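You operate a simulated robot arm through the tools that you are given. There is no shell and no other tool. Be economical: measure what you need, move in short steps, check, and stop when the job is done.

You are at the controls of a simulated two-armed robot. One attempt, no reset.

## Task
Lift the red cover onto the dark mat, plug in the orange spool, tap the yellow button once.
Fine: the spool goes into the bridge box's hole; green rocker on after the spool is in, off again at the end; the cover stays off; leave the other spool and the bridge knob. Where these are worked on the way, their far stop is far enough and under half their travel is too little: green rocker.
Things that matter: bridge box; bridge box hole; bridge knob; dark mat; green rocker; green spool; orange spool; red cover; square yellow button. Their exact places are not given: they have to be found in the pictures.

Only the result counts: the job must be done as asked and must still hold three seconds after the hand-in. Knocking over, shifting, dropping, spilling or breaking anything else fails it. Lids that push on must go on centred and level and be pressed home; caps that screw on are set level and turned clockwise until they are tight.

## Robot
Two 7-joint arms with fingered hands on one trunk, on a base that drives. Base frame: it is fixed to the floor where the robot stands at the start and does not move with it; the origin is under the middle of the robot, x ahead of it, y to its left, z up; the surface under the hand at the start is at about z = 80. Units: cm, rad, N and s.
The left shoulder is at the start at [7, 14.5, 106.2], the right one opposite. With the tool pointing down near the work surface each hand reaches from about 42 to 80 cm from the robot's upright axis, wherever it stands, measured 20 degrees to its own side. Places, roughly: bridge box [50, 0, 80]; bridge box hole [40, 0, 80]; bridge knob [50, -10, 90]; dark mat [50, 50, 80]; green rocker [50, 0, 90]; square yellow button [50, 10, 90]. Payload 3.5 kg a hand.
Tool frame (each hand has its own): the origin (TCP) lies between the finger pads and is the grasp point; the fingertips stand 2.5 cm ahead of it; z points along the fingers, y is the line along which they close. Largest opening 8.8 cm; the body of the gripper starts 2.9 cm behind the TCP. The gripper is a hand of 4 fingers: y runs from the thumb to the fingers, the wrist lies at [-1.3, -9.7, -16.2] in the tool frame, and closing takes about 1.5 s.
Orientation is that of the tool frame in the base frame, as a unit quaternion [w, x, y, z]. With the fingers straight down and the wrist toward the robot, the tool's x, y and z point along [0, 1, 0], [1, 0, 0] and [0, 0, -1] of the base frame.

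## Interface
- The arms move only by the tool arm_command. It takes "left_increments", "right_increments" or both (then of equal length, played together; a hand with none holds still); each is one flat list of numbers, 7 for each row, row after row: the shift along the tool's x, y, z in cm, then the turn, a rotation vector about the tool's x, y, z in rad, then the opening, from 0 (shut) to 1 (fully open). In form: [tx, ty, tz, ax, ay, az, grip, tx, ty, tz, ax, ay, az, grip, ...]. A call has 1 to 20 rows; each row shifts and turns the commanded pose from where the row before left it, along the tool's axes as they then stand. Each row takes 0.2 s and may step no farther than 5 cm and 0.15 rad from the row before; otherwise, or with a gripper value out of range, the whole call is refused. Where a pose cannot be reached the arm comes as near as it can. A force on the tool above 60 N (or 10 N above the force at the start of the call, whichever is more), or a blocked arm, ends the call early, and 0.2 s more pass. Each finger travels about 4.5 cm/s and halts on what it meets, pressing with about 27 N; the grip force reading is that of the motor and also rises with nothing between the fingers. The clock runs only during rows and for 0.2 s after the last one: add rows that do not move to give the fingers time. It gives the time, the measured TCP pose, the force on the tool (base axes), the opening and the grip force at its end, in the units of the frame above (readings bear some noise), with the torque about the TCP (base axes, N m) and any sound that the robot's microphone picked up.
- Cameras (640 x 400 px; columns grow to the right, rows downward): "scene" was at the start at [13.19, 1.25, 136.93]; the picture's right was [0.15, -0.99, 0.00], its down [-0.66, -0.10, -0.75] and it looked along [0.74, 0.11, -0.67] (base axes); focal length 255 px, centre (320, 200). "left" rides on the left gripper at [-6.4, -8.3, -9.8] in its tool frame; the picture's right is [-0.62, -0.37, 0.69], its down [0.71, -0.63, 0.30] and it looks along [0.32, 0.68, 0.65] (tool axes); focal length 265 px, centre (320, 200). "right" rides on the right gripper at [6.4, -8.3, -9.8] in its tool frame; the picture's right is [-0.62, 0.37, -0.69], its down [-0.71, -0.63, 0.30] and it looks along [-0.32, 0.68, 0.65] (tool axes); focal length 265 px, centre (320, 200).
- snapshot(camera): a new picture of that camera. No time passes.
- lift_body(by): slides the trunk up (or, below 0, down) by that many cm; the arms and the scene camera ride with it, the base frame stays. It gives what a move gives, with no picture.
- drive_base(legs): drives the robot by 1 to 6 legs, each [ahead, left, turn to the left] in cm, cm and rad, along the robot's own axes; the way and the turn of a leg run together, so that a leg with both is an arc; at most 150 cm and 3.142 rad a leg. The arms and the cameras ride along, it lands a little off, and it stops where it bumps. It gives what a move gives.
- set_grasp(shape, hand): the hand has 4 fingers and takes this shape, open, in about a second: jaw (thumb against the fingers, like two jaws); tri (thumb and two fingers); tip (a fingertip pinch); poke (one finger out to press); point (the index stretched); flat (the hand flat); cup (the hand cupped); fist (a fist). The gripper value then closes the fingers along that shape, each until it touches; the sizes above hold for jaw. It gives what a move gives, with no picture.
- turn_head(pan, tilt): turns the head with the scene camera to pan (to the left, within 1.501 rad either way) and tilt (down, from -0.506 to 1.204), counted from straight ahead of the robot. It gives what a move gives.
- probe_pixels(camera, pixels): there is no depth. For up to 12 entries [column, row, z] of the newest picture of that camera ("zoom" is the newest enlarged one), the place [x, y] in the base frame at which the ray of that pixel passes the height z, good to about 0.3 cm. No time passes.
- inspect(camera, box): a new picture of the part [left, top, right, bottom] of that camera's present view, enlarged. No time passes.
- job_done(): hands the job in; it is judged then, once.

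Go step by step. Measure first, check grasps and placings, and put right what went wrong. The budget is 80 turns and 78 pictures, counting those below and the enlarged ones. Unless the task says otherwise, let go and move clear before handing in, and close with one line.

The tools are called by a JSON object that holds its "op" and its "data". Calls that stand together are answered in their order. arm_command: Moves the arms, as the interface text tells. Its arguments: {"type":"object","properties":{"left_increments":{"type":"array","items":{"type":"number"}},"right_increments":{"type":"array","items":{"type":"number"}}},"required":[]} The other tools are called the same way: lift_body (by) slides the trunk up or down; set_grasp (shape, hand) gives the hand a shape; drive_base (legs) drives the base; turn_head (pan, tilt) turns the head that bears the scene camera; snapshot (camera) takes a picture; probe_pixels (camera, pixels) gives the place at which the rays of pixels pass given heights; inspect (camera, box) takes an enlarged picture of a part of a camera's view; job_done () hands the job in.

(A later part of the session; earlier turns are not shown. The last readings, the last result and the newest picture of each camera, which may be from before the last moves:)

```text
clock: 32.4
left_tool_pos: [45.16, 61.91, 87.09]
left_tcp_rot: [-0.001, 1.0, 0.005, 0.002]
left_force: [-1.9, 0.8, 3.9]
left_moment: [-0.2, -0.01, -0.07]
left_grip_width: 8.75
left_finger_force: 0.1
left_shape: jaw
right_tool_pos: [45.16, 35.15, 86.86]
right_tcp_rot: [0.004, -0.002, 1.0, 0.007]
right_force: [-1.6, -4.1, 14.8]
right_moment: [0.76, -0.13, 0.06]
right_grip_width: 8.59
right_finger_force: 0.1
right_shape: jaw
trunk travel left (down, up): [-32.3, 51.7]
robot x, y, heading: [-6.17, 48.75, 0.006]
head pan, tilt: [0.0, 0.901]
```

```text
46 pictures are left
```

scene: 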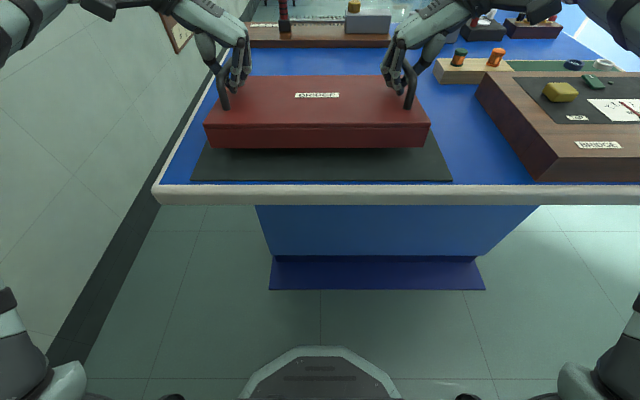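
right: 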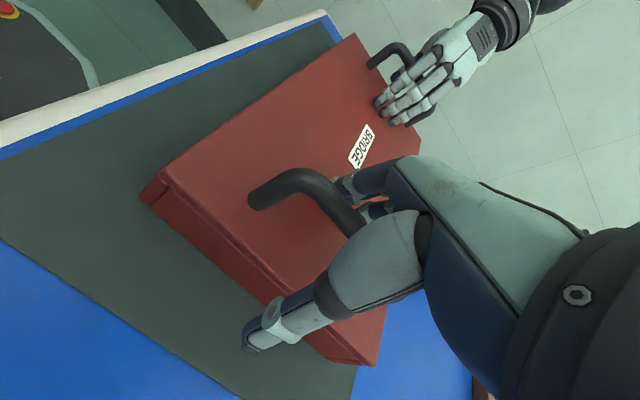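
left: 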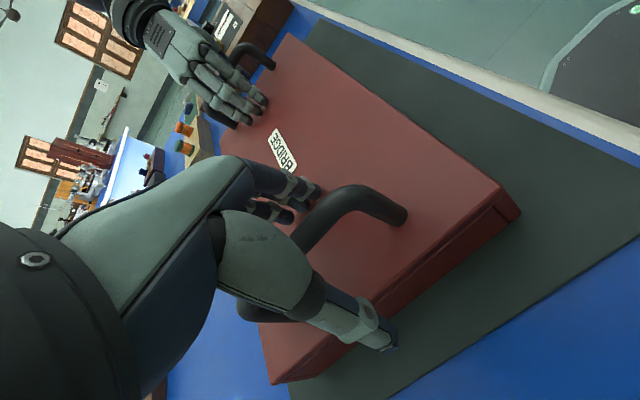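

Hands are open and the bars are free. Raising the trunk 22 and looking.

{"op": "lift_body", "data": {"by": 25}}

{"op": "snapshot", "data": {"camera": "scene"}}

```text
clock: 35.0
left_tool_pos: [45.39, 62.01, 111.96]
left_tcp_rot: [0.0, 1.0, 0.006, 0.001]
left_force: [0.2, 0.3, -0.3]
left_moment: [0.0, 0.01, 0.0]
left_grip_width: 8.72
left_finger_force: 0.0
left_shape: jaw
right_tool_pos: [45.56, 35.15, 111.74]
right_tcp_rot: [0.003, 0.0, 1.0, 0.007]
right_force: [-0.2, 0.3, -0.2]
right_moment: [0.01, 0.02, 0.0]
right_grip_width: 8.73
right_finger_force: 0.2
right_shape: jaw
trunk travel left (down, up): [-57.3, 26.7]
robot x, y, heading: [-6.04, 48.14, 0.0]
head pan, tilt: [0.0, 0.901]
```

```text
45 pictures are left
```

scene: 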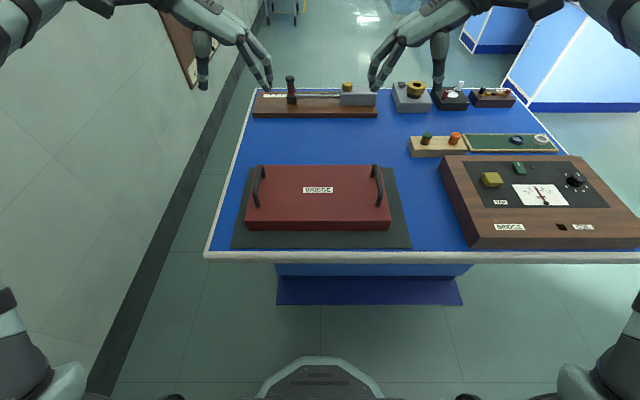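

Cover sits squarely on the mat. Driving to about (0, 14) for the spool, and restoring the right hand to its wrist-back yaw.

{"op": "drive_base", "data": {"legs": [[6, -34, 0]]}}

{"op": "arm_command", "data": {"right_increments": [0, 0, 0, 0, 0, 0.1428, 1, 0, 0, 0, 0, 0, 0.1428, 1, 0, 0, 0, 0, 0, 0.1428, 1, 0, 0, 0, 0, 0, 0.1428, 1, 0, 0, 0, 0, 0, 0.1428, 1, 0, 0, 0, 0, 0, 0.1428, 1, 0, 0, 0, 0, 0, 0.1428, 1, 0, 0, 0, 0, 0, 0.1428, 1, 0, 0, 0, 0, 0, 0.1428, 1, 0, 0, 0, 0, 0, 0.1428, 1, 0, 0, 0, 0, 0, 0.1428, 1]}}

{"op": "snapshot", "data": {"camera": "scene"}}

{"op": "snapshot", "data": {"camera": "right"}}

```text
clock: 37.2
left_tool_pos: [51.64, 27.64, 112.02]
left_tcp_rot: [0.001, 1.0, 0.006, -0.001]
left_force: [0.4, 0.0, 0.0]
left_moment: [0.0, -0.03, 0.01]
left_grip_width: 8.77
left_finger_force: 0.0
left_shape: jaw
right_tool_pos: [51.61, 0.74, 111.65]
right_tcp_rot: [0.003, -0.001, 1.0, 0.006]
right_force: [0.2, 0.1, 0.3]
right_moment: [0.03, 0.03, 0.02]
right_grip_width: 8.77
right_finger_force: 0.0
right_shape: jaw
trunk travel left (down, up): [-57.3, 26.7]
robot x, y, heading: [0.07, 14.03, 0.0]
head pan, tilt: [0.0, 0.901]
```

```text
clock: 39.6
left_tool_pos: [51.54, 27.58, 111.91]
left_tcp_rot: [0.001, 1.0, 0.006, 0.0]
left_force: [0.3, 0.1, -0.1]
left_moment: [0.0, 0.0, 0.0]
left_grip_width: 8.73
left_finger_force: 0.1
left_shape: jaw
right_tool_pos: [51.58, 0.79, 111.85]
right_tcp_rot: [-0.002, 0.707, 0.708, 0.007]
right_force: [-0.1, -0.1, -0.5]
right_moment: [-0.02, -0.02, 0.02]
right_grip_width: 8.79
right_finger_force: 0.0
right_shape: jaw
trunk travel left (down, up): [-57.3, 26.7]
robot x, y, heading: [0.01, 14.21, 0.002]
head pan, tilt: [0.0, 0.901]
```

```text
44 pictures are left
```

scene: 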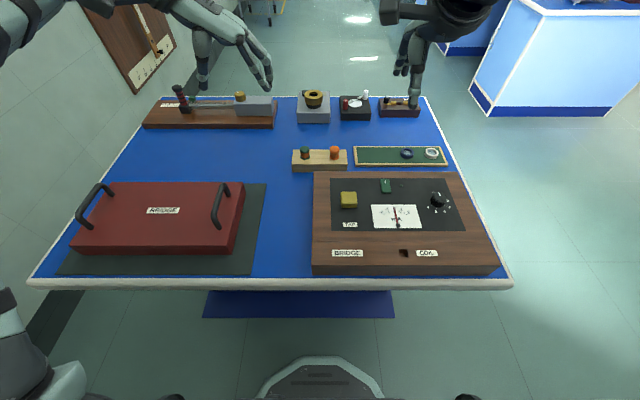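

```text
43 pictures are left
```

right: 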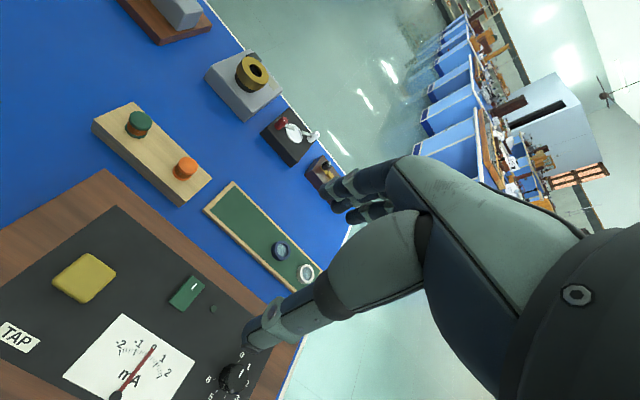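

Both controls and spools are visible now. I'll zoom on the spools and box to measure them in two cameras.

{"op": "inspect", "data": {"camera": "scene", "box": [280, 130, 360, 180]}}

{"op": "probe_pixels", "data": {"camera": "scene", "pixels": [[334, 149, 86], [334, 149, 87], [334, 149, 88], [334, 158, 83], [334, 158, 84]]}}

{"op": "inspect", "data": {"camera": "right", "box": [80, 90, 240, 210]}}

{"op": "probe_pixels", "data": {"camera": "right", "pixels": [[185, 163, 85], [185, 163, 86], [185, 163, 87], [185, 163, 88]]}}

```text
8.00 times, centred on (320, 155) of scene
```

zoom: 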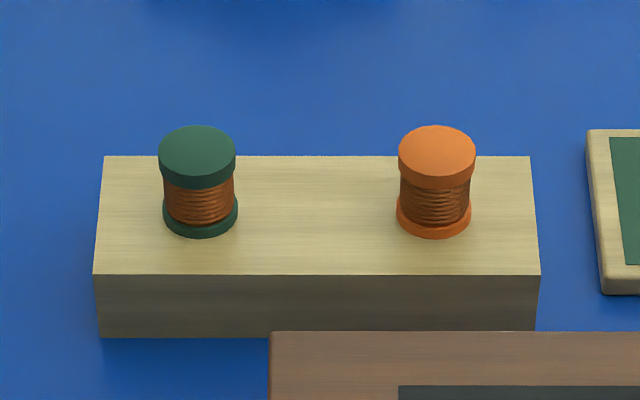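

```text
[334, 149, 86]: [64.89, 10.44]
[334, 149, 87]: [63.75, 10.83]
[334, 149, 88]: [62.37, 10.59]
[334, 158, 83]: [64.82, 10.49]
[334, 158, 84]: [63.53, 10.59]
```

```text
3.33 times, centred on (160, 150) of right
```

zoom: 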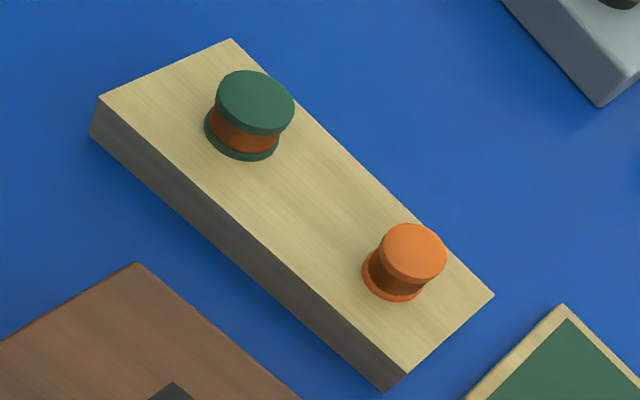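

```text
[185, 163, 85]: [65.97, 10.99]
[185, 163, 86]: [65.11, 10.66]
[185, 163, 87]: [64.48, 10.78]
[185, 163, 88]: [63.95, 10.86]
```

Refining the spool-top estimate with the zoom centre (412,252) and scene subpixel (334.6,148.8).

{"op": "probe_pixels", "data": {"camera": "zoom", "pixels": [[412, 252, 85], [412, 252, 86], [412, 252, 87], [393, 283, 83], [383, 235, 86], [444, 262, 86], [256, 101, 86], [493, 295, 83], [407, 374, 83]]}}

{"op": "probe_pixels", "data": {"camera": "scene", "pixels": [[334.6, 148.8, 85], [334.6, 148.8, 86], [334.6, 148.8, 87], [329.8, 148.8, 86], [339.4, 148.8, 86], [334.3, 157.5, 83], [346.2, 149.5, 83], [347.5, 164.3, 83]]}}

```text
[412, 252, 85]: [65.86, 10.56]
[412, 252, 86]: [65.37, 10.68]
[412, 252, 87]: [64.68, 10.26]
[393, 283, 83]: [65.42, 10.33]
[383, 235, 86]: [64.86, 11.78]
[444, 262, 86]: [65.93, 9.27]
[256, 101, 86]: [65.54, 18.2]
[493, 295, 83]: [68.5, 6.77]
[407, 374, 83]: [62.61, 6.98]
```

```text
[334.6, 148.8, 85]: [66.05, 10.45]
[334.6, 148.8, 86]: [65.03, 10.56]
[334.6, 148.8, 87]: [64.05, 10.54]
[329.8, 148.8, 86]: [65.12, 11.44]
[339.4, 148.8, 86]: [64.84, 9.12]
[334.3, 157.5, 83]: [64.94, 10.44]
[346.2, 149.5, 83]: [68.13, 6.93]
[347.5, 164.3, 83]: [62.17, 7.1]
```

Spool top centre is about (65.3, 10.5), z≈85.7. Moving the right hand above it to z 97.

{"op": "arm_command", "data": {"right_increments": [1.94, 2.75, 3, 0.007, -0.013, 0, 1, 1.94, 2.75, 3, 0, 0, 0, 1, 1.94, 2.75, 3, 0, 0, 0, 1, 1.94, 2.75, 3, 0, 0, 0, 1, 1.94, 2.75, 3, 0, 0, 0, 1, 0, 0, 0, 0, 0, 0, 1]}}

{"op": "snapshot", "data": {"camera": "right"}}

{"op": "snapshot", "data": {"camera": "left"}}

```text
clock: 41.0
left_tool_pos: [51.43, 27.62, 112.11]
left_tcp_rot: [0.0, 1.0, 0.006, 0.0]
left_force: [-0.1, 0.4, 0.0]
left_moment: [-0.01, 0.0, -0.02]
left_grip_width: 8.77
left_finger_force: 0.1
left_shape: jaw
right_tool_pos: [65.21, 10.22, 96.88]
right_tcp_rot: [0.0, 0.707, 0.708, 0.0]
right_force: [-0.1, 0.3, -1.0]
right_moment: [0.01, -0.01, 0.04]
right_grip_width: 8.78
right_finger_force: 0.1
right_shape: jaw
trunk travel left (down, up): [-57.3, 26.7]
robot x, y, heading: [0.5, 13.78, -0.001]
head pan, tilt: [0.0, 0.901]
```

```text
40 pictures are left
```

right: 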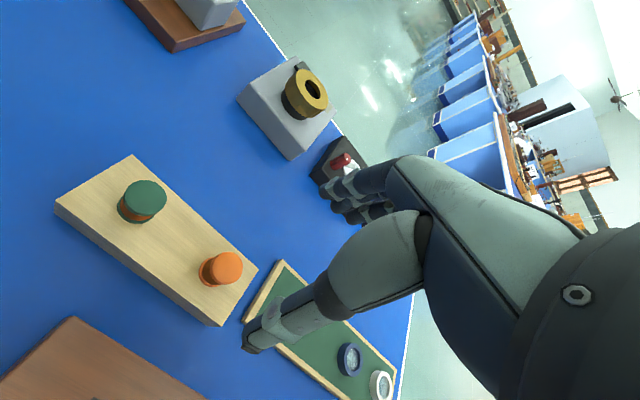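

```text
39 pictures are left
```

left: 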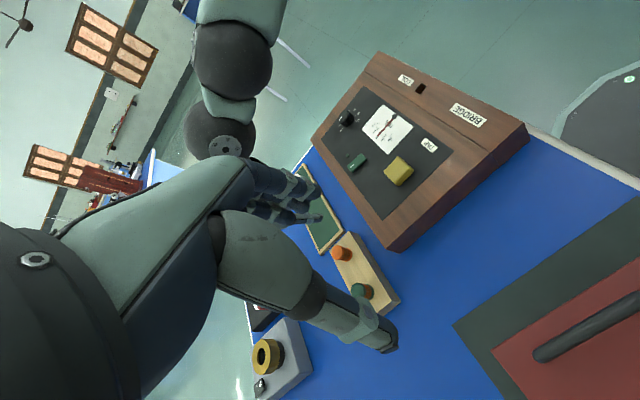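

Checking the spool top from here (centre ≈ (227,268)).

{"op": "inspect", "data": {"camera": "right", "box": [180, 235, 276, 295]}}

{"op": "probe_pixels", "data": {"camera": "right", "pixels": [[227, 268, 85], [227, 268, 86], [217, 275, 83]]}}

```text
6.67 times, centred on (228, 265) of right
```

zoom: 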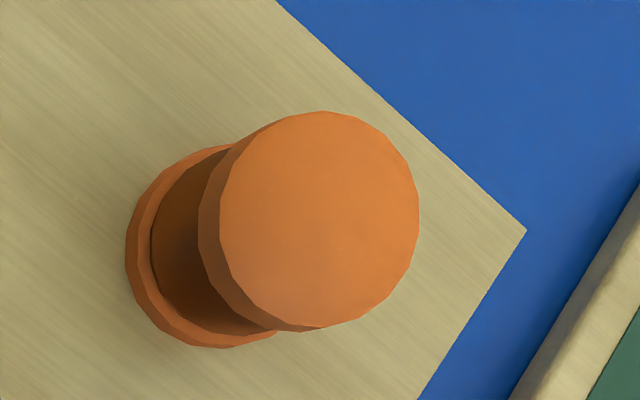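

```text
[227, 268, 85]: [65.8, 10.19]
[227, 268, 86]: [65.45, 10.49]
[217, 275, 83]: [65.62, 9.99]
```

{"op": "probe_pixels", "data": {"camera": "zoom", "pixels": [[318, 221, 85], [318, 221, 86], [225, 250, 83], [220, 221, 86], [418, 221, 86], [318, 112, 86], [318, 330, 86]]}}

```text
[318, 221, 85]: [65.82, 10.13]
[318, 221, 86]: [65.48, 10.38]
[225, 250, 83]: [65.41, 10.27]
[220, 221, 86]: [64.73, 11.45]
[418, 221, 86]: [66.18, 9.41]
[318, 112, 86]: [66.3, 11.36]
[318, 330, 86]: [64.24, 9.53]
```

Spool axis at (65.45, 10.35). Lowering to TCP z≈86.3 with the hand open.

{"op": "arm_command", "data": {"right_increments": [0.13, 0.24, 3.5, 0, 0, 0, 1, 0, 0, 3.5, 0, 0, 0, 1, 0, 0, 2, 0, 0, 0, 1, 0, 0, 1.5, 0, 0, 0, 1, 0, 0, 0, 0, 0, 0, 1]}}

{"op": "snapshot", "data": {"camera": "right"}}

{"op": "inspect", "data": {"camera": "scene", "box": [270, 80, 450, 190]}}

```text
clock: 42.2
left_tool_pos: [51.44, 27.42, 111.95]
left_tcp_rot: [0.0, 1.0, 0.006, 0.0]
left_force: [0.4, 0.6, 1.0]
left_moment: [-0.01, 0.0, -0.02]
left_grip_width: 8.71
left_finger_force: 0.1
left_shape: jaw
right_tool_pos: [65.47, 10.51, 86.28]
right_tcp_rot: [0.0, 0.706, 0.708, 0.0]
right_force: [-0.4, 0.6, -0.8]
right_moment: [-0.01, 0.0, 0.02]
right_grip_width: 8.75
right_finger_force: 0.1
right_shape: jaw
trunk travel left (down, up): [-57.3, 26.7]
robot x, y, heading: [0.17, 13.87, 0.004]
head pan, tilt: [0.0, 0.901]
```

```text
37 pictures are left
```

right: 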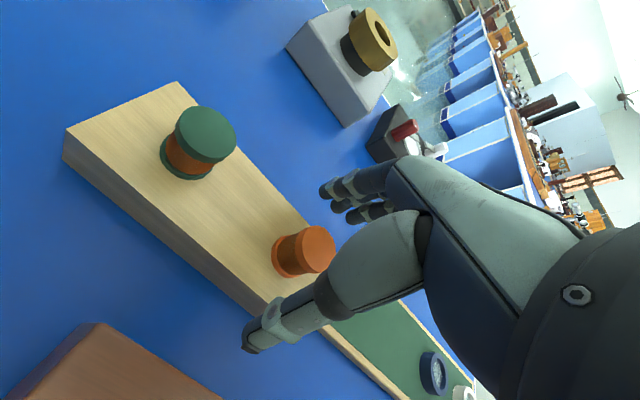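

```text
3.56 times, centred on (360, 135) of scene
```

zoom: 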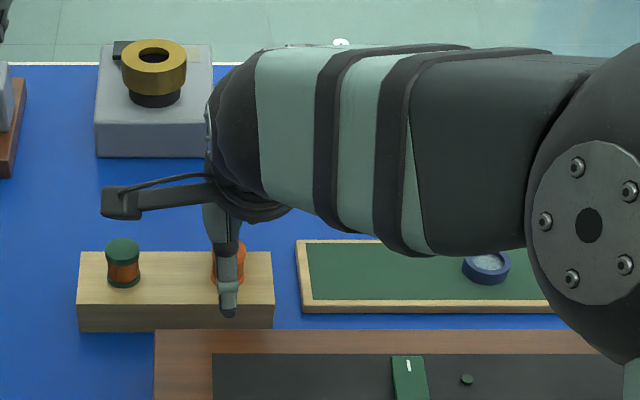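

The thumb is in line with the spool and clear of everything. Closing.

{"op": "arm_command", "data": {"right_increments": [0, 0, 0, 0, 0, 0, 0.7, 0, 0, 0, 0, 0, 0, 0.5, 0, 0, 0, 0, 0, 0, 0.35, 0, 0, 0, 0, 0, 0, 0.2, 0, 0, 0, 0, 0, 0, 0.1, 0, 0, 0, 0, 0, 0, 0, 0, 0, 0, 0, 0, 0, 0, 0, 0, 0, 0, 0, 0, 0, 0, 0, 0, 0, 0, 0, 0, 0, 0, 0, 0, 0, 0, 0]}}

{"op": "snapshot", "data": {"camera": "right"}}

```text
clock: 44.4
left_tool_pos: [51.49, 27.53, 111.99]
left_tcp_rot: [-0.001, 1.0, 0.006, 0.0]
left_force: [0.4, -0.3, 0.2]
left_moment: [-0.01, -0.03, 0.0]
left_grip_width: 8.75
left_finger_force: 0.1
left_shape: jaw
right_tool_pos: [65.48, 10.6, 86.27]
right_tcp_rot: [0.0, 0.707, 0.708, -0.001]
right_force: [0.2, 0.8, -0.2]
right_moment: [0.01, 0.0, -0.03]
right_grip_width: 1.76
right_finger_force: 26.7
right_shape: jaw
trunk travel left (down, up): [-57.3, 26.7]
robot x, y, heading: [-0.33, 14.36, 0.003]
head pan, tilt: [0.0, 0.901]
```

```text
35 pictures are left
```

right: 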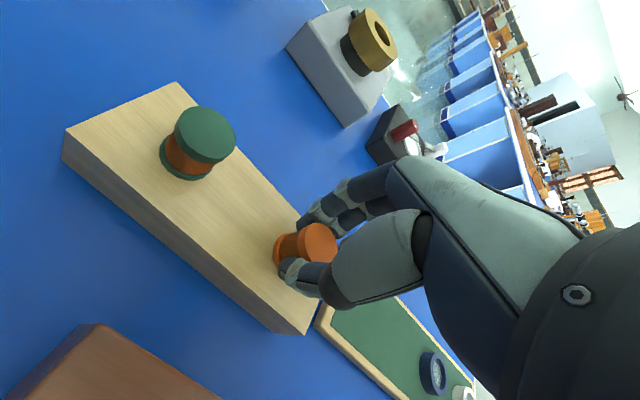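

Grip holds at 1.76 cm around the spool's waist. Lifting and inspecting.

{"op": "arm_command", "data": {"right_increments": [0, 0, -1.5, 0, 0, 0, 0, 0, 0, -3, 0, 0, 0, 0, 0, 0, -4, 0, 0, 0, 0, 0, 0, -4, 0, 0, 0, 0, 0, 0, 0, 0, 0, 0, 0]}}

{"op": "inspect", "data": {"camera": "right", "box": [240, 160, 400, 320]}}

{"op": "snapshot", "data": {"camera": "scene"}}

```text
clock: 45.6
left_tool_pos: [51.57, 27.46, 111.89]
left_tcp_rot: [0.0, 1.0, 0.005, 0.0]
left_force: [0.5, -0.4, 0.2]
left_moment: [-0.02, 0.02, -0.01]
left_grip_width: 8.75
left_finger_force: 0.1
left_shape: jaw
right_tool_pos: [65.56, 10.67, 98.87]
right_tcp_rot: [-0.001, 0.707, 0.707, -0.001]
right_force: [0.1, -0.2, -0.2]
right_moment: [0.0, 0.0, 0.02]
right_grip_width: 1.75
right_finger_force: 27.6
right_shape: jaw
trunk travel left (down, up): [-57.3, 26.7]
robot x, y, heading: [-0.08, 14.27, 0.001]
head pan, tilt: [0.0, 0.901]
```

```text
2.50 times, centred on (320, 240) of right
```

zoom: 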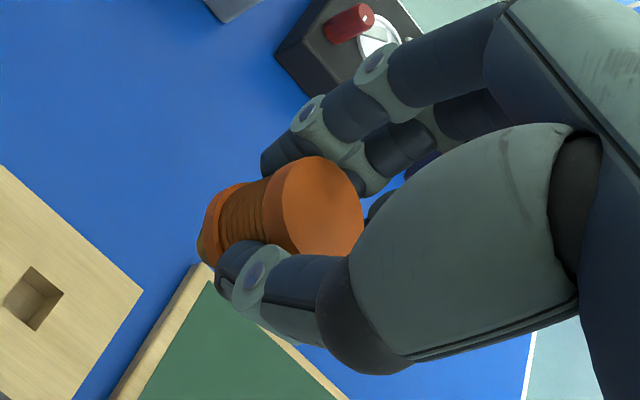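

```text
33 pictures are left
```

scene: 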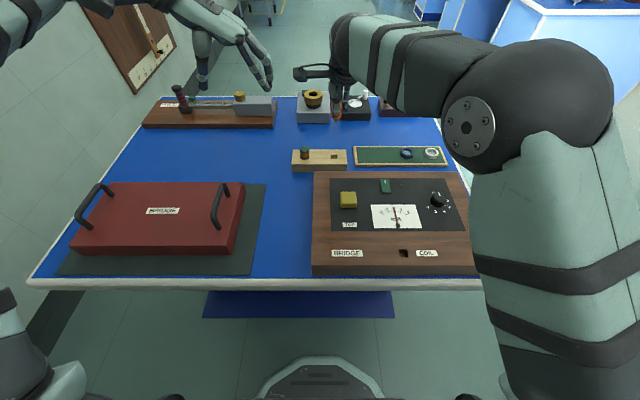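

The block shows a square socket (30,298 in the zoom), so the spool has a square pin below it. I'll look at the pin from other cameras.

{"op": "inspect", "data": {"camera": "scene", "box": [300, 85, 380, 135]}}

{"op": "inspect", "data": {"camera": "scene", "box": [380, 235, 444, 275]}}

```text
8.00 times, centred on (340, 110) of scene
```

zoom: 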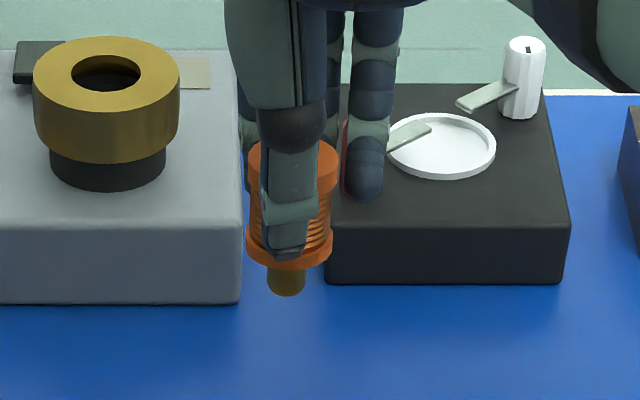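

```text
10.00 times, centred on (412, 255) of scene
```

zoom: 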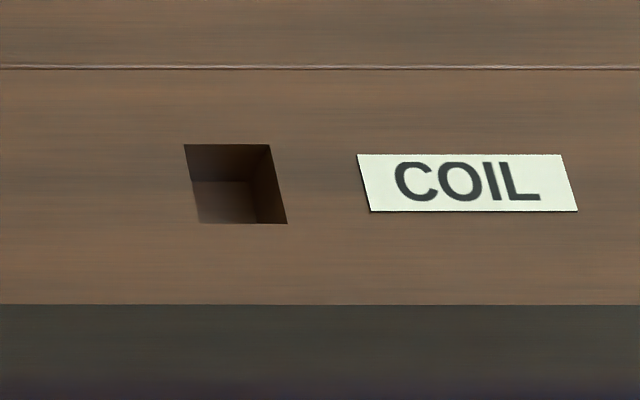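

The pin is round, about 1.2 cm thick and 1 cm long; the hole is square. Measuring the hole.

{"op": "probe_pixels", "data": {"camera": "zoom", "pixels": [[184, 144, 84], [269, 144, 84], [287, 223, 84], [198, 223, 84], [234, 183, 84], [234, 183, 85], [234, 183, 83], [0, 67, 84], [640, 69, 84], [0, 304, 84], [640, 304, 84]]}}

{"op": "arm_command", "data": {"right_increments": [-2.1, -3.7, -2, 0, 0, 0, 0, -2.1, -3.7, 0, 0, 0, 0, 0, -2.1, -3.7, 0, 0, 0, 0, 0, -2.1, -3.7, 0, 0, 0, 0, 0, 0, 0, 0, 0, 0, 0, 0]}}

{"op": "drive_base", "data": {"legs": [[-12, 0, 0]]}}

{"op": "snapshot", "data": {"camera": "right"}}

{"op": "snapshot", "data": {"camera": "scene"}}

```text
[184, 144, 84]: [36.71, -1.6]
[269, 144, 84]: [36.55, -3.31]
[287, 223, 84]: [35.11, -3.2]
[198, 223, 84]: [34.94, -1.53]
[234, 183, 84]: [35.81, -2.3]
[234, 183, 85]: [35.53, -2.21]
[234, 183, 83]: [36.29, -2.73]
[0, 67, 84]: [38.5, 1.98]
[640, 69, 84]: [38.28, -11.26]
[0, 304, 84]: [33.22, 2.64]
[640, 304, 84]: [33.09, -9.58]
```

```text
clock: 46.8
left_tool_pos: [51.66, 27.63, 111.84]
left_tcp_rot: [0.002, 1.0, 0.007, -0.001]
left_force: [0.8, 0.7, 0.7]
left_moment: [-0.02, 0.03, -0.02]
left_grip_width: 8.74
left_finger_force: 0.1
left_shape: jaw
right_tool_pos: [50.82, 2.36, 100.86]
right_tcp_rot: [-0.001, 0.706, 0.708, 0.0]
right_force: [0.0, 0.2, -0.4]
right_moment: [0.02, 0.01, -0.01]
right_grip_width: 1.74
right_finger_force: 27.5
right_shape: jaw
trunk travel left (down, up): [-57.3, 26.7]
robot x, y, heading: [-0.22, 14.43, 0.001]
head pan, tilt: [0.0, 0.901]
```

```text
clock: 48.1
left_tool_pos: [39.73, 27.34, 111.86]
left_tcp_rot: [-0.001, 1.0, 0.005, 0.0]
left_force: [0.4, 0.0, -0.3]
left_moment: [0.01, 0.01, -0.01]
left_grip_width: 8.76
left_finger_force: 0.2
left_shape: jaw
right_tool_pos: [38.84, 2.23, 100.83]
right_tcp_rot: [0.0, 0.708, 0.707, 0.0]
right_force: [0.7, 0.1, -1.2]
right_moment: [0.02, 0.0, -0.01]
right_grip_width: 1.76
right_finger_force: 26.3
right_shape: jaw
trunk travel left (down, up): [-57.3, 26.7]
robot x, y, heading: [-12.15, 14.03, -0.0]
head pan, tilt: [0.0, 0.901]
```

```text
30 pictures are left
```

right: 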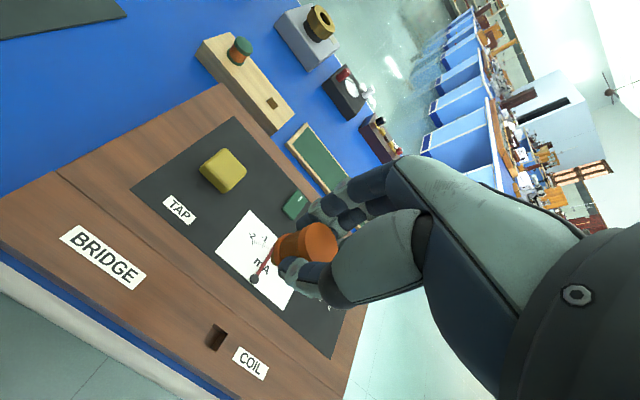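

```text
29 pictures are left
```

scene: 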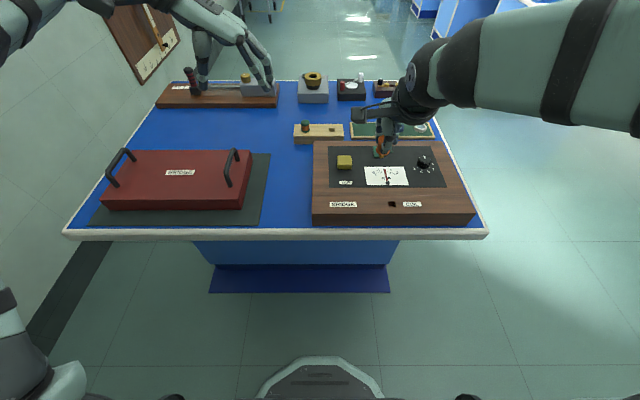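

Hole visible in the right view at (216,337). I'll zoom on it and triangulate.

{"op": "inspect", "data": {"camera": "right", "box": [184, 317, 248, 357]}}

{"op": "probe_pixels", "data": {"camera": "scene", "pixels": [[392.5, 204.5, 84], [392.5, 204.5, 85], [392.5, 204.5, 86]]}}

```text
10.00 times, centred on (216, 337) of right
```

zoom: 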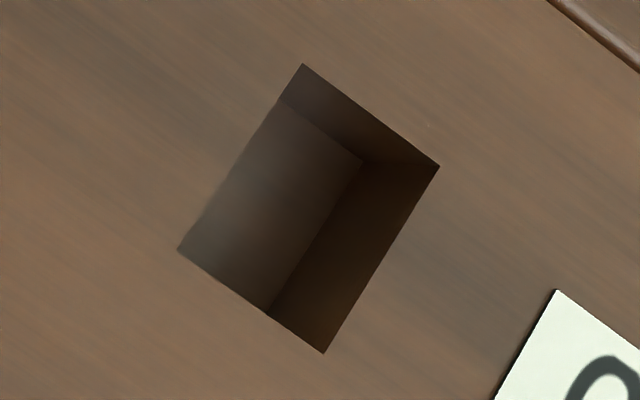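

```text
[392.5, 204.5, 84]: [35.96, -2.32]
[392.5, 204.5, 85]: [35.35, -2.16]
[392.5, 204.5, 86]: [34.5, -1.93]
```

{"op": "probe_pixels", "data": {"camera": "zoom", "pixels": [[303, 64, 84], [439, 166, 84], [324, 352, 84], [178, 250, 84], [308, 207, 84], [308, 207, 85], [308, 207, 83], [303, 64, 85], [439, 166, 85], [324, 352, 85], [178, 250, 85]]}}

{"op": "inspect", "data": {"camera": "scene", "box": [376, 192, 408, 216]}}

```text
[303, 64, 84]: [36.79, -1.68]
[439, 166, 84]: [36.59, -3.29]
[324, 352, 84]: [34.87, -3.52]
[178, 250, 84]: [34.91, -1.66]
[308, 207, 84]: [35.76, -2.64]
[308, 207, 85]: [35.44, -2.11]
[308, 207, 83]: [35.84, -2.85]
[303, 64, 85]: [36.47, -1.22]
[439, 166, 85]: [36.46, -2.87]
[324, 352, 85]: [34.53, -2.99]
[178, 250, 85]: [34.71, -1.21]
```

```text
16.00 times, centred on (392, 204) of scene
```

zoom: 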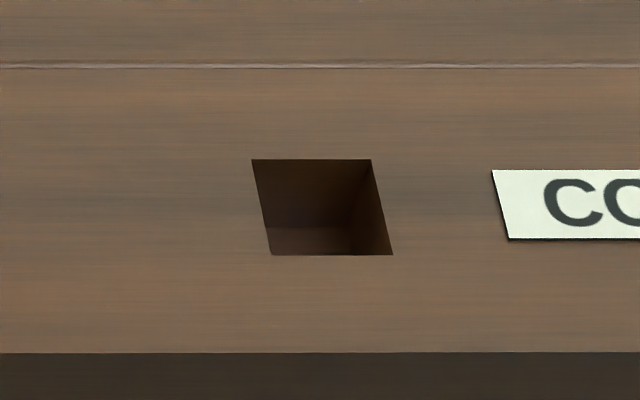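

Hole centre comes to (35.85, −2.4) at z 84, 1.75 cm square. Moving the spool to hover about 1.5 cm over it.

{"op": "arm_command", "data": {"right_increments": [-1.51, -1, 3.6, 0, 0, 0, 0, -1.51, -1, 3.6, 0, 0, 0, 0, -1.51, -1, 3.0, 0, 0, 0, 0, 0, 0, 0, 0, 0, 0, 0]}}

{"op": "inspect", "data": {"camera": "scene", "box": [360, 175, 424, 215]}}

{"op": "snapshot", "data": {"camera": "right"}}

{"op": "snapshot", "data": {"camera": "left"}}

```text
clock: 49.1
left_tool_pos: [39.65, 27.42, 111.89]
left_tcp_rot: [0.001, 1.0, 0.003, 0.001]
left_force: [-1.1, 0.6, -0.3]
left_moment: [-0.06, -0.04, -0.02]
left_grip_width: 8.74
left_finger_force: 0.0
left_shape: jaw
right_tool_pos: [35.88, -2.52, 90.62]
right_tcp_rot: [0.0, 0.707, 0.707, 0.0]
right_force: [0.2, 0.1, -1.6]
right_moment: [-0.02, -0.01, 0.04]
right_grip_width: 1.75
right_finger_force: 27.1
right_shape: jaw
trunk travel left (down, up): [-57.3, 26.7]
robot x, y, heading: [-11.92, 13.88, -0.001]
head pan, tilt: [0.0, 0.901]
```

```text
10.00 times, centred on (392, 195) of scene
```

zoom: 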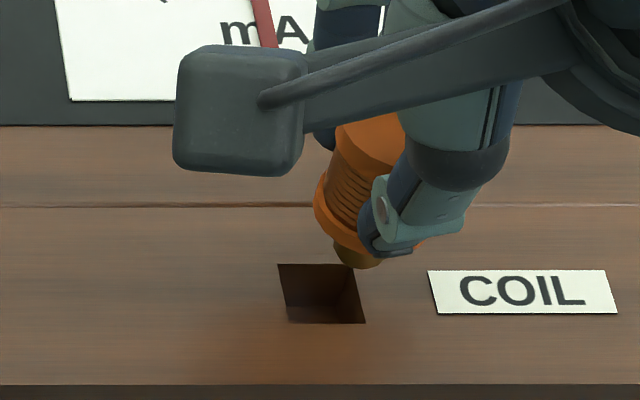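

```text
25 pictures are left
```

right: 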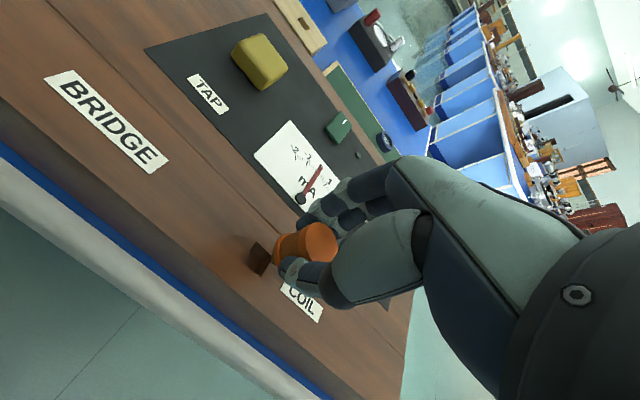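

```text
24 pictures are left
```

left: 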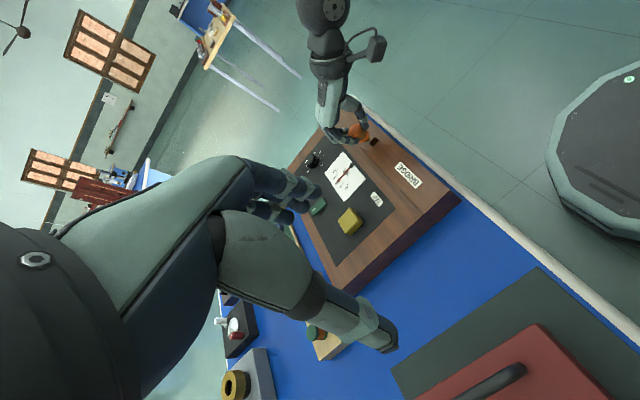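

The pin tip shows at (361,262) of the zoom, the hole centre at (320,293). Probing both for heights.

{"op": "inspect", "data": {"camera": "scene", "box": [384, 184, 408, 208]}}

{"op": "inspect", "data": {"camera": "left", "box": [330, 110, 390, 155]}}

{"op": "inspect", "data": {"camera": "right", "box": [240, 210, 340, 280]}}

{"op": "probe_pixels", "data": {"camera": "scene", "pixels": [[396.1, 201.0, 84.5], [396.1, 201.0, 85], [396.1, 201.0, 86], [396.5, 201.8, 85], [392, 204.3, 84]]}}

```text
16.00 times, centred on (396, 196) of scene
```

zoom: 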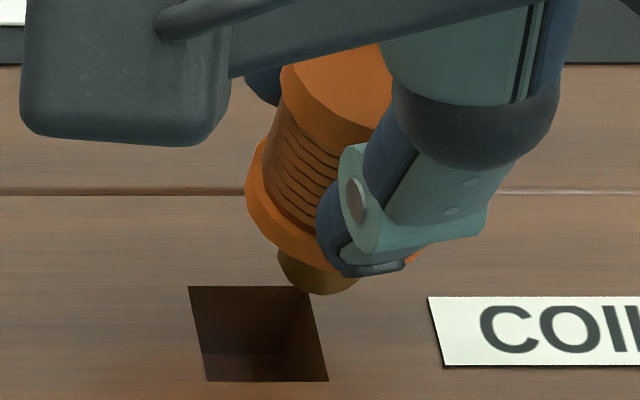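

```text
8.89 times, centred on (360, 132) of left
```

zoom: 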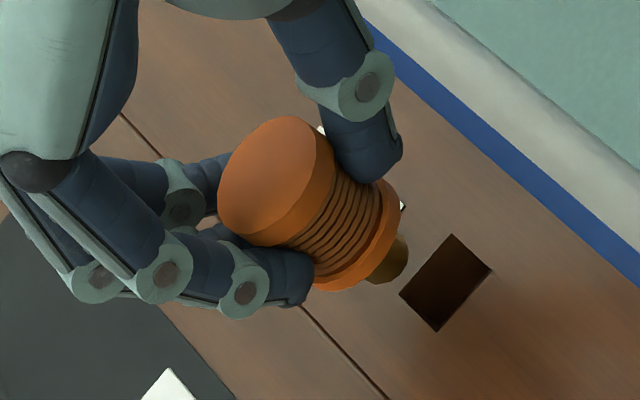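

```text
5.71 times, centred on (290, 245) of right
```

zoom: 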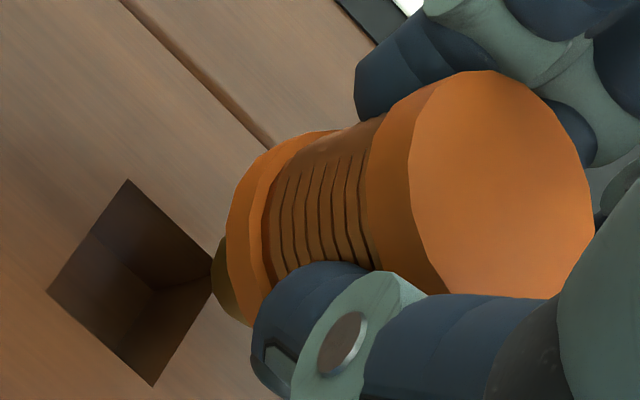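

```text
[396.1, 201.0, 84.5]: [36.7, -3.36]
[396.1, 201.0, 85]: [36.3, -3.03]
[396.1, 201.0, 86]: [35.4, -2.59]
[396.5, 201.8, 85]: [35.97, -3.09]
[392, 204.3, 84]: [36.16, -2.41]
```

{"op": "probe_pixels", "data": {"camera": "left", "pixels": [[368.2, 139, 84.5], [368.2, 139, 85], [368.2, 139, 86], [368.2, 139, 87], [374.1, 141.3, 84], [353, 132.5, 89], [353, 132.5, 90]]}}

{"op": "probe_pixels", "data": {"camera": "scene", "pixels": [[396.1, 201, 87], [396.1, 201, 85.5]]}}

{"op": "probe_pixels", "data": {"camera": "right", "pixels": [[257, 252, 84], [273.5, 257.5, 86], [273.5, 257.5, 85]]}}

```text
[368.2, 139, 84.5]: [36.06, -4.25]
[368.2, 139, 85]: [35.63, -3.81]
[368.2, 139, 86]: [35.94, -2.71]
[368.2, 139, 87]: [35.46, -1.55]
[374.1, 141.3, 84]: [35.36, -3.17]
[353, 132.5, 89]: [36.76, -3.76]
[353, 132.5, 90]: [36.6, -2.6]
```

```text
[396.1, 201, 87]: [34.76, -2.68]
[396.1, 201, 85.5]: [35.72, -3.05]
```

```text
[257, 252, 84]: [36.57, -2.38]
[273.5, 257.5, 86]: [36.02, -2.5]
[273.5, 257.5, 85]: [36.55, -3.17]
```

Tip is at z≈85.8, within about 0.2 of the hole centre. Lowering 1.2 and comparing again in the same views.

{"op": "arm_command", "data": {"right_increments": [0.1, 0, 0.6, 0, 0, 0, 0, 0, 0, 0.6, 0, 0, 0, 0, 0, 0, 0, 0, 0, 0, 0]}}

{"op": "inspect", "data": {"camera": "scene", "box": [384, 190, 408, 214]}}

{"op": "inspect", "data": {"camera": "left", "box": [340, 115, 400, 160]}}

```text
clock: 49.9
left_tool_pos: [39.53, 27.4, 111.92]
left_tcp_rot: [0.001, 1.0, 0.005, 0.0]
left_force: [-0.8, 0.1, 0.3]
left_moment: [0.0, -0.02, 0.0]
left_grip_width: 8.74
left_finger_force: 0.0
left_shape: jaw
right_tool_pos: [35.8, -2.33, 89.51]
right_tcp_rot: [0.001, 0.708, 0.706, 0.001]
right_force: [-0.9, 0.1, 11.2]
right_moment: [-0.02, -0.05, -0.01]
right_grip_width: 1.82
right_finger_force: 26.5
right_shape: jaw
trunk travel left (down, up): [-57.3, 26.7]
robot x, y, heading: [-11.68, 14.08, -0.003]
head pan, tilt: [0.0, 0.901]
```

```text
16.00 times, centred on (396, 202) of scene
```

zoom: 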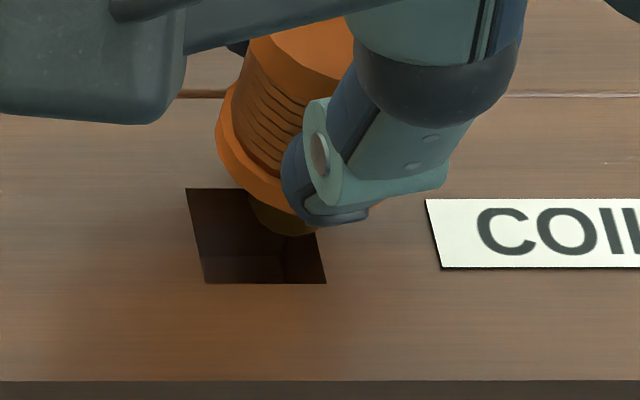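

```text
8.89 times, centred on (370, 138) of left
```

zoom: 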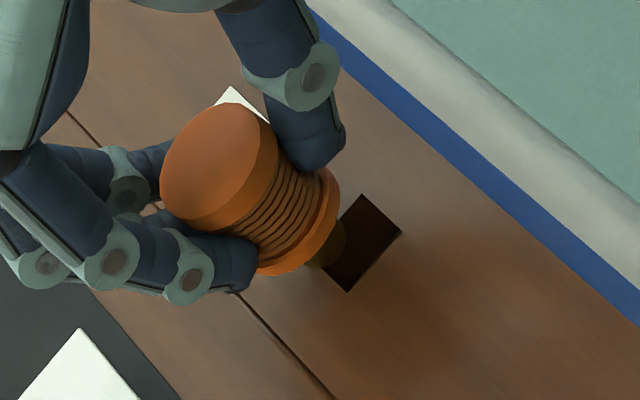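

The tip touches the surface (11 N) at TCP 89.5; both views put it about 0.5 too far −y and 0.4 too far +x. Raising 0.5, shifting, then checking.

{"op": "arm_command", "data": {"right_increments": [0, 0, -0.6, 0, 0, 0, 0, 0.5, -0.42, 0, 0, 0, 0, 0, 0, 0, 0, 0, 0, 0, 0]}}

{"op": "inspect", "data": {"camera": "scene", "box": [384, 190, 408, 214]}}

```text
clock: 50.7
left_tool_pos: [39.72, 27.3, 111.81]
left_tcp_rot: [0.001, 1.0, 0.005, -0.001]
left_force: [-0.2, -0.7, -0.5]
left_moment: [0.0, 0.01, 0.01]
left_grip_width: 8.78
left_finger_force: 0.0
left_shape: jaw
right_tool_pos: [35.38, -1.88, 89.95]
right_tcp_rot: [-0.001, 0.708, 0.706, 0.0]
right_force: [0.3, -0.3, -0.6]
right_moment: [0.0, 0.02, -0.05]
right_grip_width: 1.8
right_finger_force: 27.3
right_shape: jaw
trunk travel left (down, up): [-57.3, 26.7]
robot x, y, heading: [-11.75, 14.34, 0.0]
head pan, tilt: [0.0, 0.901]
```

```text
16.00 times, centred on (396, 202) of scene
```

zoom: 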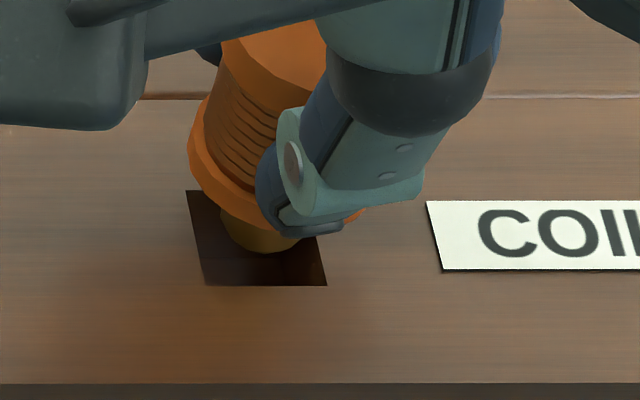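

The pin now lies over the hole. Lowering in small steps.

{"op": "arm_command", "data": {"right_increments": [0, 0, 0.4, 0, 0, 0, 0, 0, 0, 0.4, 0, 0, 0, 0, 0, 0, 0.4, 0, 0, 0, 0, 0, 0, 0, 0, 0, 0, 0]}}

{"op": "inspect", "data": {"camera": "scene", "box": [384, 190, 408, 214]}}

```text
clock: 51.7
left_tool_pos: [39.65, 27.43, 112.0]
left_tcp_rot: [0.0, 1.0, 0.005, 0.0]
left_force: [0.0, -0.4, -0.1]
left_moment: [-0.01, -0.01, -0.01]
left_grip_width: 8.74
left_finger_force: 0.0
left_shape: jaw
right_tool_pos: [35.33, -1.84, 88.83]
right_tcp_rot: [-0.001, 0.707, 0.707, -0.001]
right_force: [-0.4, -0.3, -0.3]
right_moment: [0.0, 0.01, -0.02]
right_grip_width: 1.79
right_finger_force: 27.1
right_shape: jaw
trunk travel left (down, up): [-57.3, 26.7]
robot x, y, heading: [-11.98, 14.32, 0.002]
head pan, tilt: [0.0, 0.901]
```

```text
16.00 times, centred on (396, 202) of scene
```

zoom: 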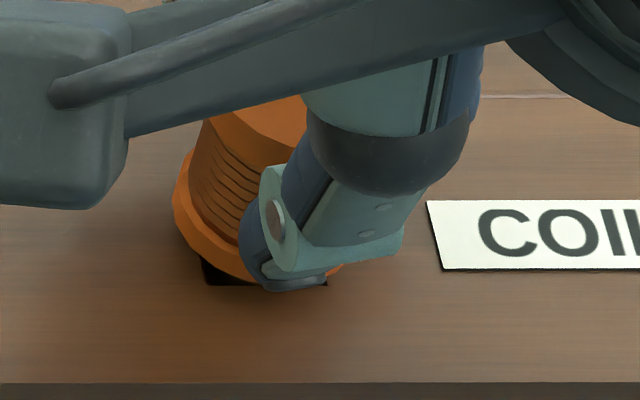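

No contact force at TCP 88.8, so the pin is inside the hole. Pressing on until it seats (expected near 87.5).

{"op": "arm_command", "data": {"right_increments": [0, 0, 0.4, 0, 0, 0, 0, 0, 0, 0.4, 0, 0, 0, 0, 0, 0, 0.4, 0, 0, 0, 0, 0, 0, 0.3, 0, 0, 0, 0, 0, 0, 0, 0, 0, 0, 0]}}

{"op": "inspect", "data": {"camera": "scene", "box": [376, 190, 408, 214]}}

```text
clock: 52.9
left_tool_pos: [39.07, 27.49, 112.23]
left_tcp_rot: [0.0, 1.0, 0.005, 0.001]
left_force: [0.6, 0.1, -0.6]
left_moment: [-0.01, 0.04, -0.01]
left_grip_width: 8.76
left_finger_force: 0.1
left_shape: jaw
right_tool_pos: [35.26, -1.84, 87.92]
right_tcp_rot: [0.005, 0.708, 0.707, 0.005]
right_force: [0.6, -3.0, 39.4]
right_moment: [-0.06, -0.25, -0.04]
right_grip_width: 2.03
right_finger_force: 26.8
right_shape: jaw
trunk travel left (down, up): [-57.3, 26.7]
robot x, y, heading: [-11.51, 13.79, -0.001]
head pan, tilt: [0.0, 0.901]
```

```text
16.00 times, centred on (392, 202) of scene
```

zoom: 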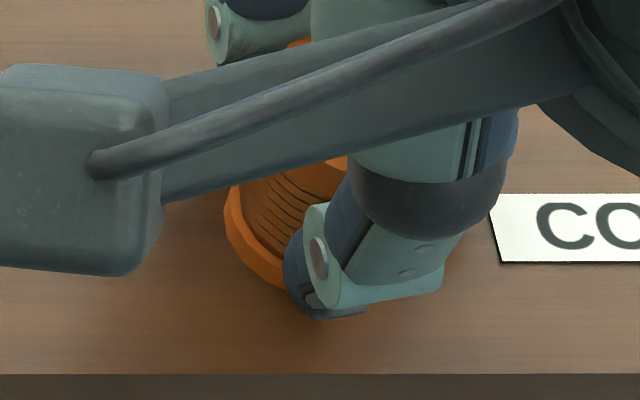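

39 N upward with the flange hiding the whole hole: it looks seated. Easing pressure, releasing, and rising.

{"op": "arm_command", "data": {"right_increments": [0, 0, -0.3, 0, 0, 0, 0, 0, 0, 0, 0, 0, 0, 0.2, 0, 0, 0, 0, 0, 0, 0.4, 0, 0, 0, 0, 0, 0, 0.7, 0, 0, 0, 0, 0, 0, 1, 0, 0, 0, 0, 0, 0, 1, 0, 0, 0, 0, 0, 0, 1, 0, 0, 0, 0, 0, 0, 1, 0, 0, -2, 0, 0, 0, 1, 0, 0, -4, 0, 0, 0, 1, 0, 0, -4, 0, 0, 0, 1, 0, 0, 0, 0, 0, 0, 1]}}

{"op": "inspect", "data": {"camera": "scene", "box": [310, 130, 480, 230]}}

{"op": "inspect", "data": {"camera": "left", "box": [290, 80, 450, 240]}}

```text
clock: 55.5
left_tool_pos: [39.64, 27.46, 111.82]
left_tcp_rot: [0.001, 1.0, 0.003, -0.001]
left_force: [0.2, 0.2, 0.0]
left_moment: [0.01, 0.0, 0.0]
left_grip_width: 8.78
left_finger_force: 0.1
left_shape: jaw
right_tool_pos: [35.37, -1.7, 97.63]
right_tcp_rot: [0.0, 0.707, 0.707, 0.0]
right_force: [-0.3, 0.2, 0.2]
right_moment: [-0.01, 0.01, 0.0]
right_grip_width: 8.81
right_finger_force: 0.1
right_shape: jaw
trunk travel left (down, up): [-57.3, 26.7]
robot x, y, heading: [-11.98, 14.19, -0.003]
head pan, tilt: [0.0, 0.901]
```

```text
3.76 times, centred on (395, 180) of scene
```

zoom: 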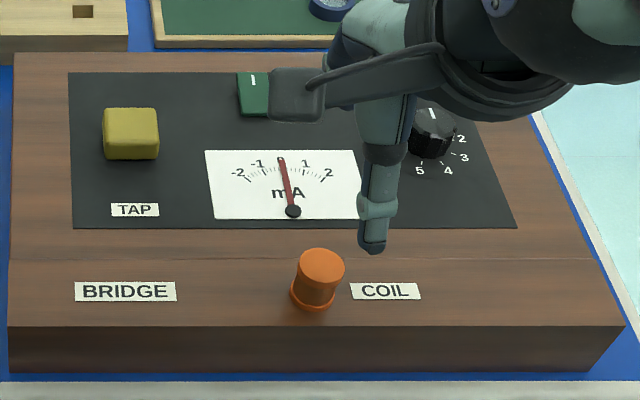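

```text
2.50 times, centred on (370, 160) of left
```

zoom: 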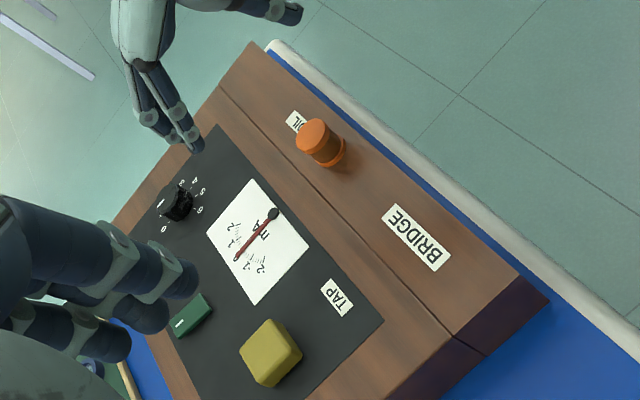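

Spool stands upright in the hole. Moving the right hand up and aside, shaping it to poke, and viewing the rocker and button.

{"op": "arm_command", "data": {"right_increments": [-4, 1, -2, 0, 0, 0, 1, -4, 1, -2, 0, 0, 0, 1, -4, 1, -2, 0, 0, 0, 1, -2, 0, 0, 0, 0, 0, 1]}}

{"op": "set_grasp", "data": {"hand": "right", "shape": "poke"}}

{"op": "inspect", "data": {"camera": "scene", "box": [320, 138, 400, 188]}}

{"op": "snapshot", "data": {"camera": "right"}}

```text
clock: 56.5
left_tool_pos: [39.53, 27.26, 111.91]
left_tcp_rot: [0.0, 1.0, 0.004, 0.0]
left_force: [0.3, 0.8, 0.8]
left_moment: [0.01, 0.02, -0.02]
left_grip_width: 8.74
left_finger_force: 0.0
left_shape: jaw
right_tool_pos: [38.22, -16.01, 103.65]
right_tcp_rot: [-0.001, 0.707, 0.707, 0.0]
right_force: [-0.5, 0.6, -1.1]
right_moment: [-0.02, 0.03, -0.01]
right_grip_width: 8.78
right_finger_force: 0.1
right_shape: jaw
trunk travel left (down, up): [-57.3, 26.7]
robot x, y, heading: [-12.07, 14.05, -0.003]
head pan, tilt: [0.0, 0.901]
```

```text
clock: 57.4
left_tool_pos: [39.63, 27.34, 111.99]
left_tcp_rot: [0.0, 1.0, 0.004, 0.0]
left_force: [-0.2, 0.0, 0.0]
left_moment: [0.0, 0.01, -0.04]
left_grip_width: 8.76
left_finger_force: 0.1
left_shape: jaw
right_tool_pos: [38.23, -15.93, 103.86]
right_tcp_rot: [0.0, 0.708, 0.706, -0.001]
right_force: [0.0, 0.0, 0.7]
right_moment: [-0.01, 0.01, 0.01]
right_grip_width: 0.0
right_finger_force: 0.0
right_shape: poke
trunk travel left (down, up): [-57.3, 26.7]
robot x, y, heading: [-11.91, 14.11, 0.0]
head pan, tilt: [0.0, 0.901]
```

```text
8.00 times, centred on (360, 163) of scene
```

zoom: 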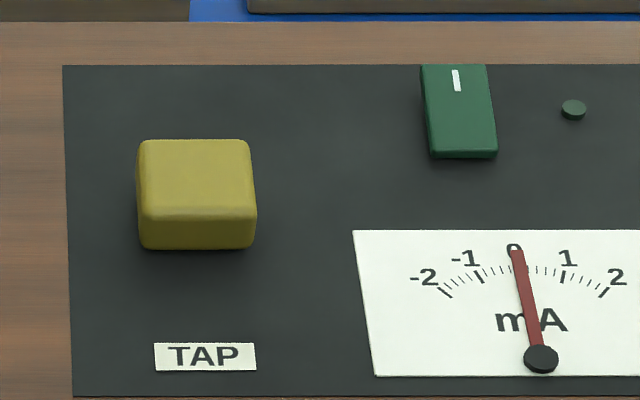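

```text
12 pictures are left
```

right: 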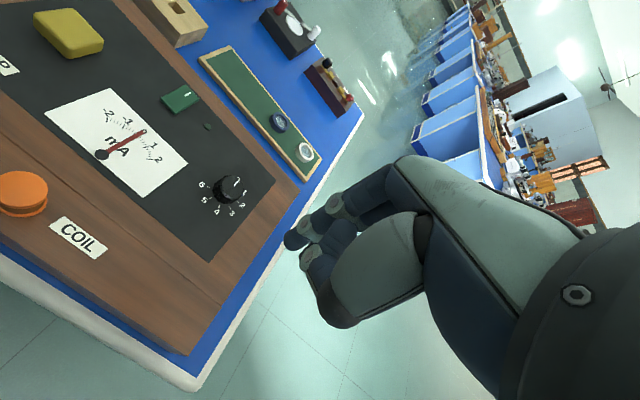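

Only 12 pictures remain, so I'll rely on probes (free). Triangulating rocker and button tops from the scene zoom and the right view.

{"op": "probe_pixels", "data": {"camera": "zoom", "pixels": [[455, 66, 85], [455, 66, 86], [463, 150, 85], [463, 150, 86], [457, 80, 85], [194, 140, 86], [197, 213, 86], [194, 140, 87], [197, 213, 87], [573, 108, 84], [430, 157, 84], [497, 157, 84]]}}

{"op": "probe_pixels", "data": {"camera": "right", "pixels": [[187, 93, 84.5], [187, 93, 85], [187, 93, 86], [68, 30, 86], [68, 30, 87], [162, 97, 85], [182, 86, 85], [200, 97, 85], [180, 108, 85], [207, 126, 84], [23, 190, 88]]}}

```text
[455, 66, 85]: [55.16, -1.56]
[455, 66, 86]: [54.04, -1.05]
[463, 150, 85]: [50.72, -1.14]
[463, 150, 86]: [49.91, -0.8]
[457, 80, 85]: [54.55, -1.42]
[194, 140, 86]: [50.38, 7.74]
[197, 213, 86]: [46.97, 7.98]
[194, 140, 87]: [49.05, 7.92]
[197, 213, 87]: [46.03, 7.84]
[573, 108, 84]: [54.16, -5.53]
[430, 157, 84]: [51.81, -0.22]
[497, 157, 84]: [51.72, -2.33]
```

```text
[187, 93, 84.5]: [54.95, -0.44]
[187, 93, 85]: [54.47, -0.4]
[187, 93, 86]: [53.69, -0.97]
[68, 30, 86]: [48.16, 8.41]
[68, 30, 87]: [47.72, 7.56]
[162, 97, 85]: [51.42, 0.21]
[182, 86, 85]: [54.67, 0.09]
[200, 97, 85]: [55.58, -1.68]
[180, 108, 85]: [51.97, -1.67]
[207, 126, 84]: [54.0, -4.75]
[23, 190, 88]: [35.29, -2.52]
```

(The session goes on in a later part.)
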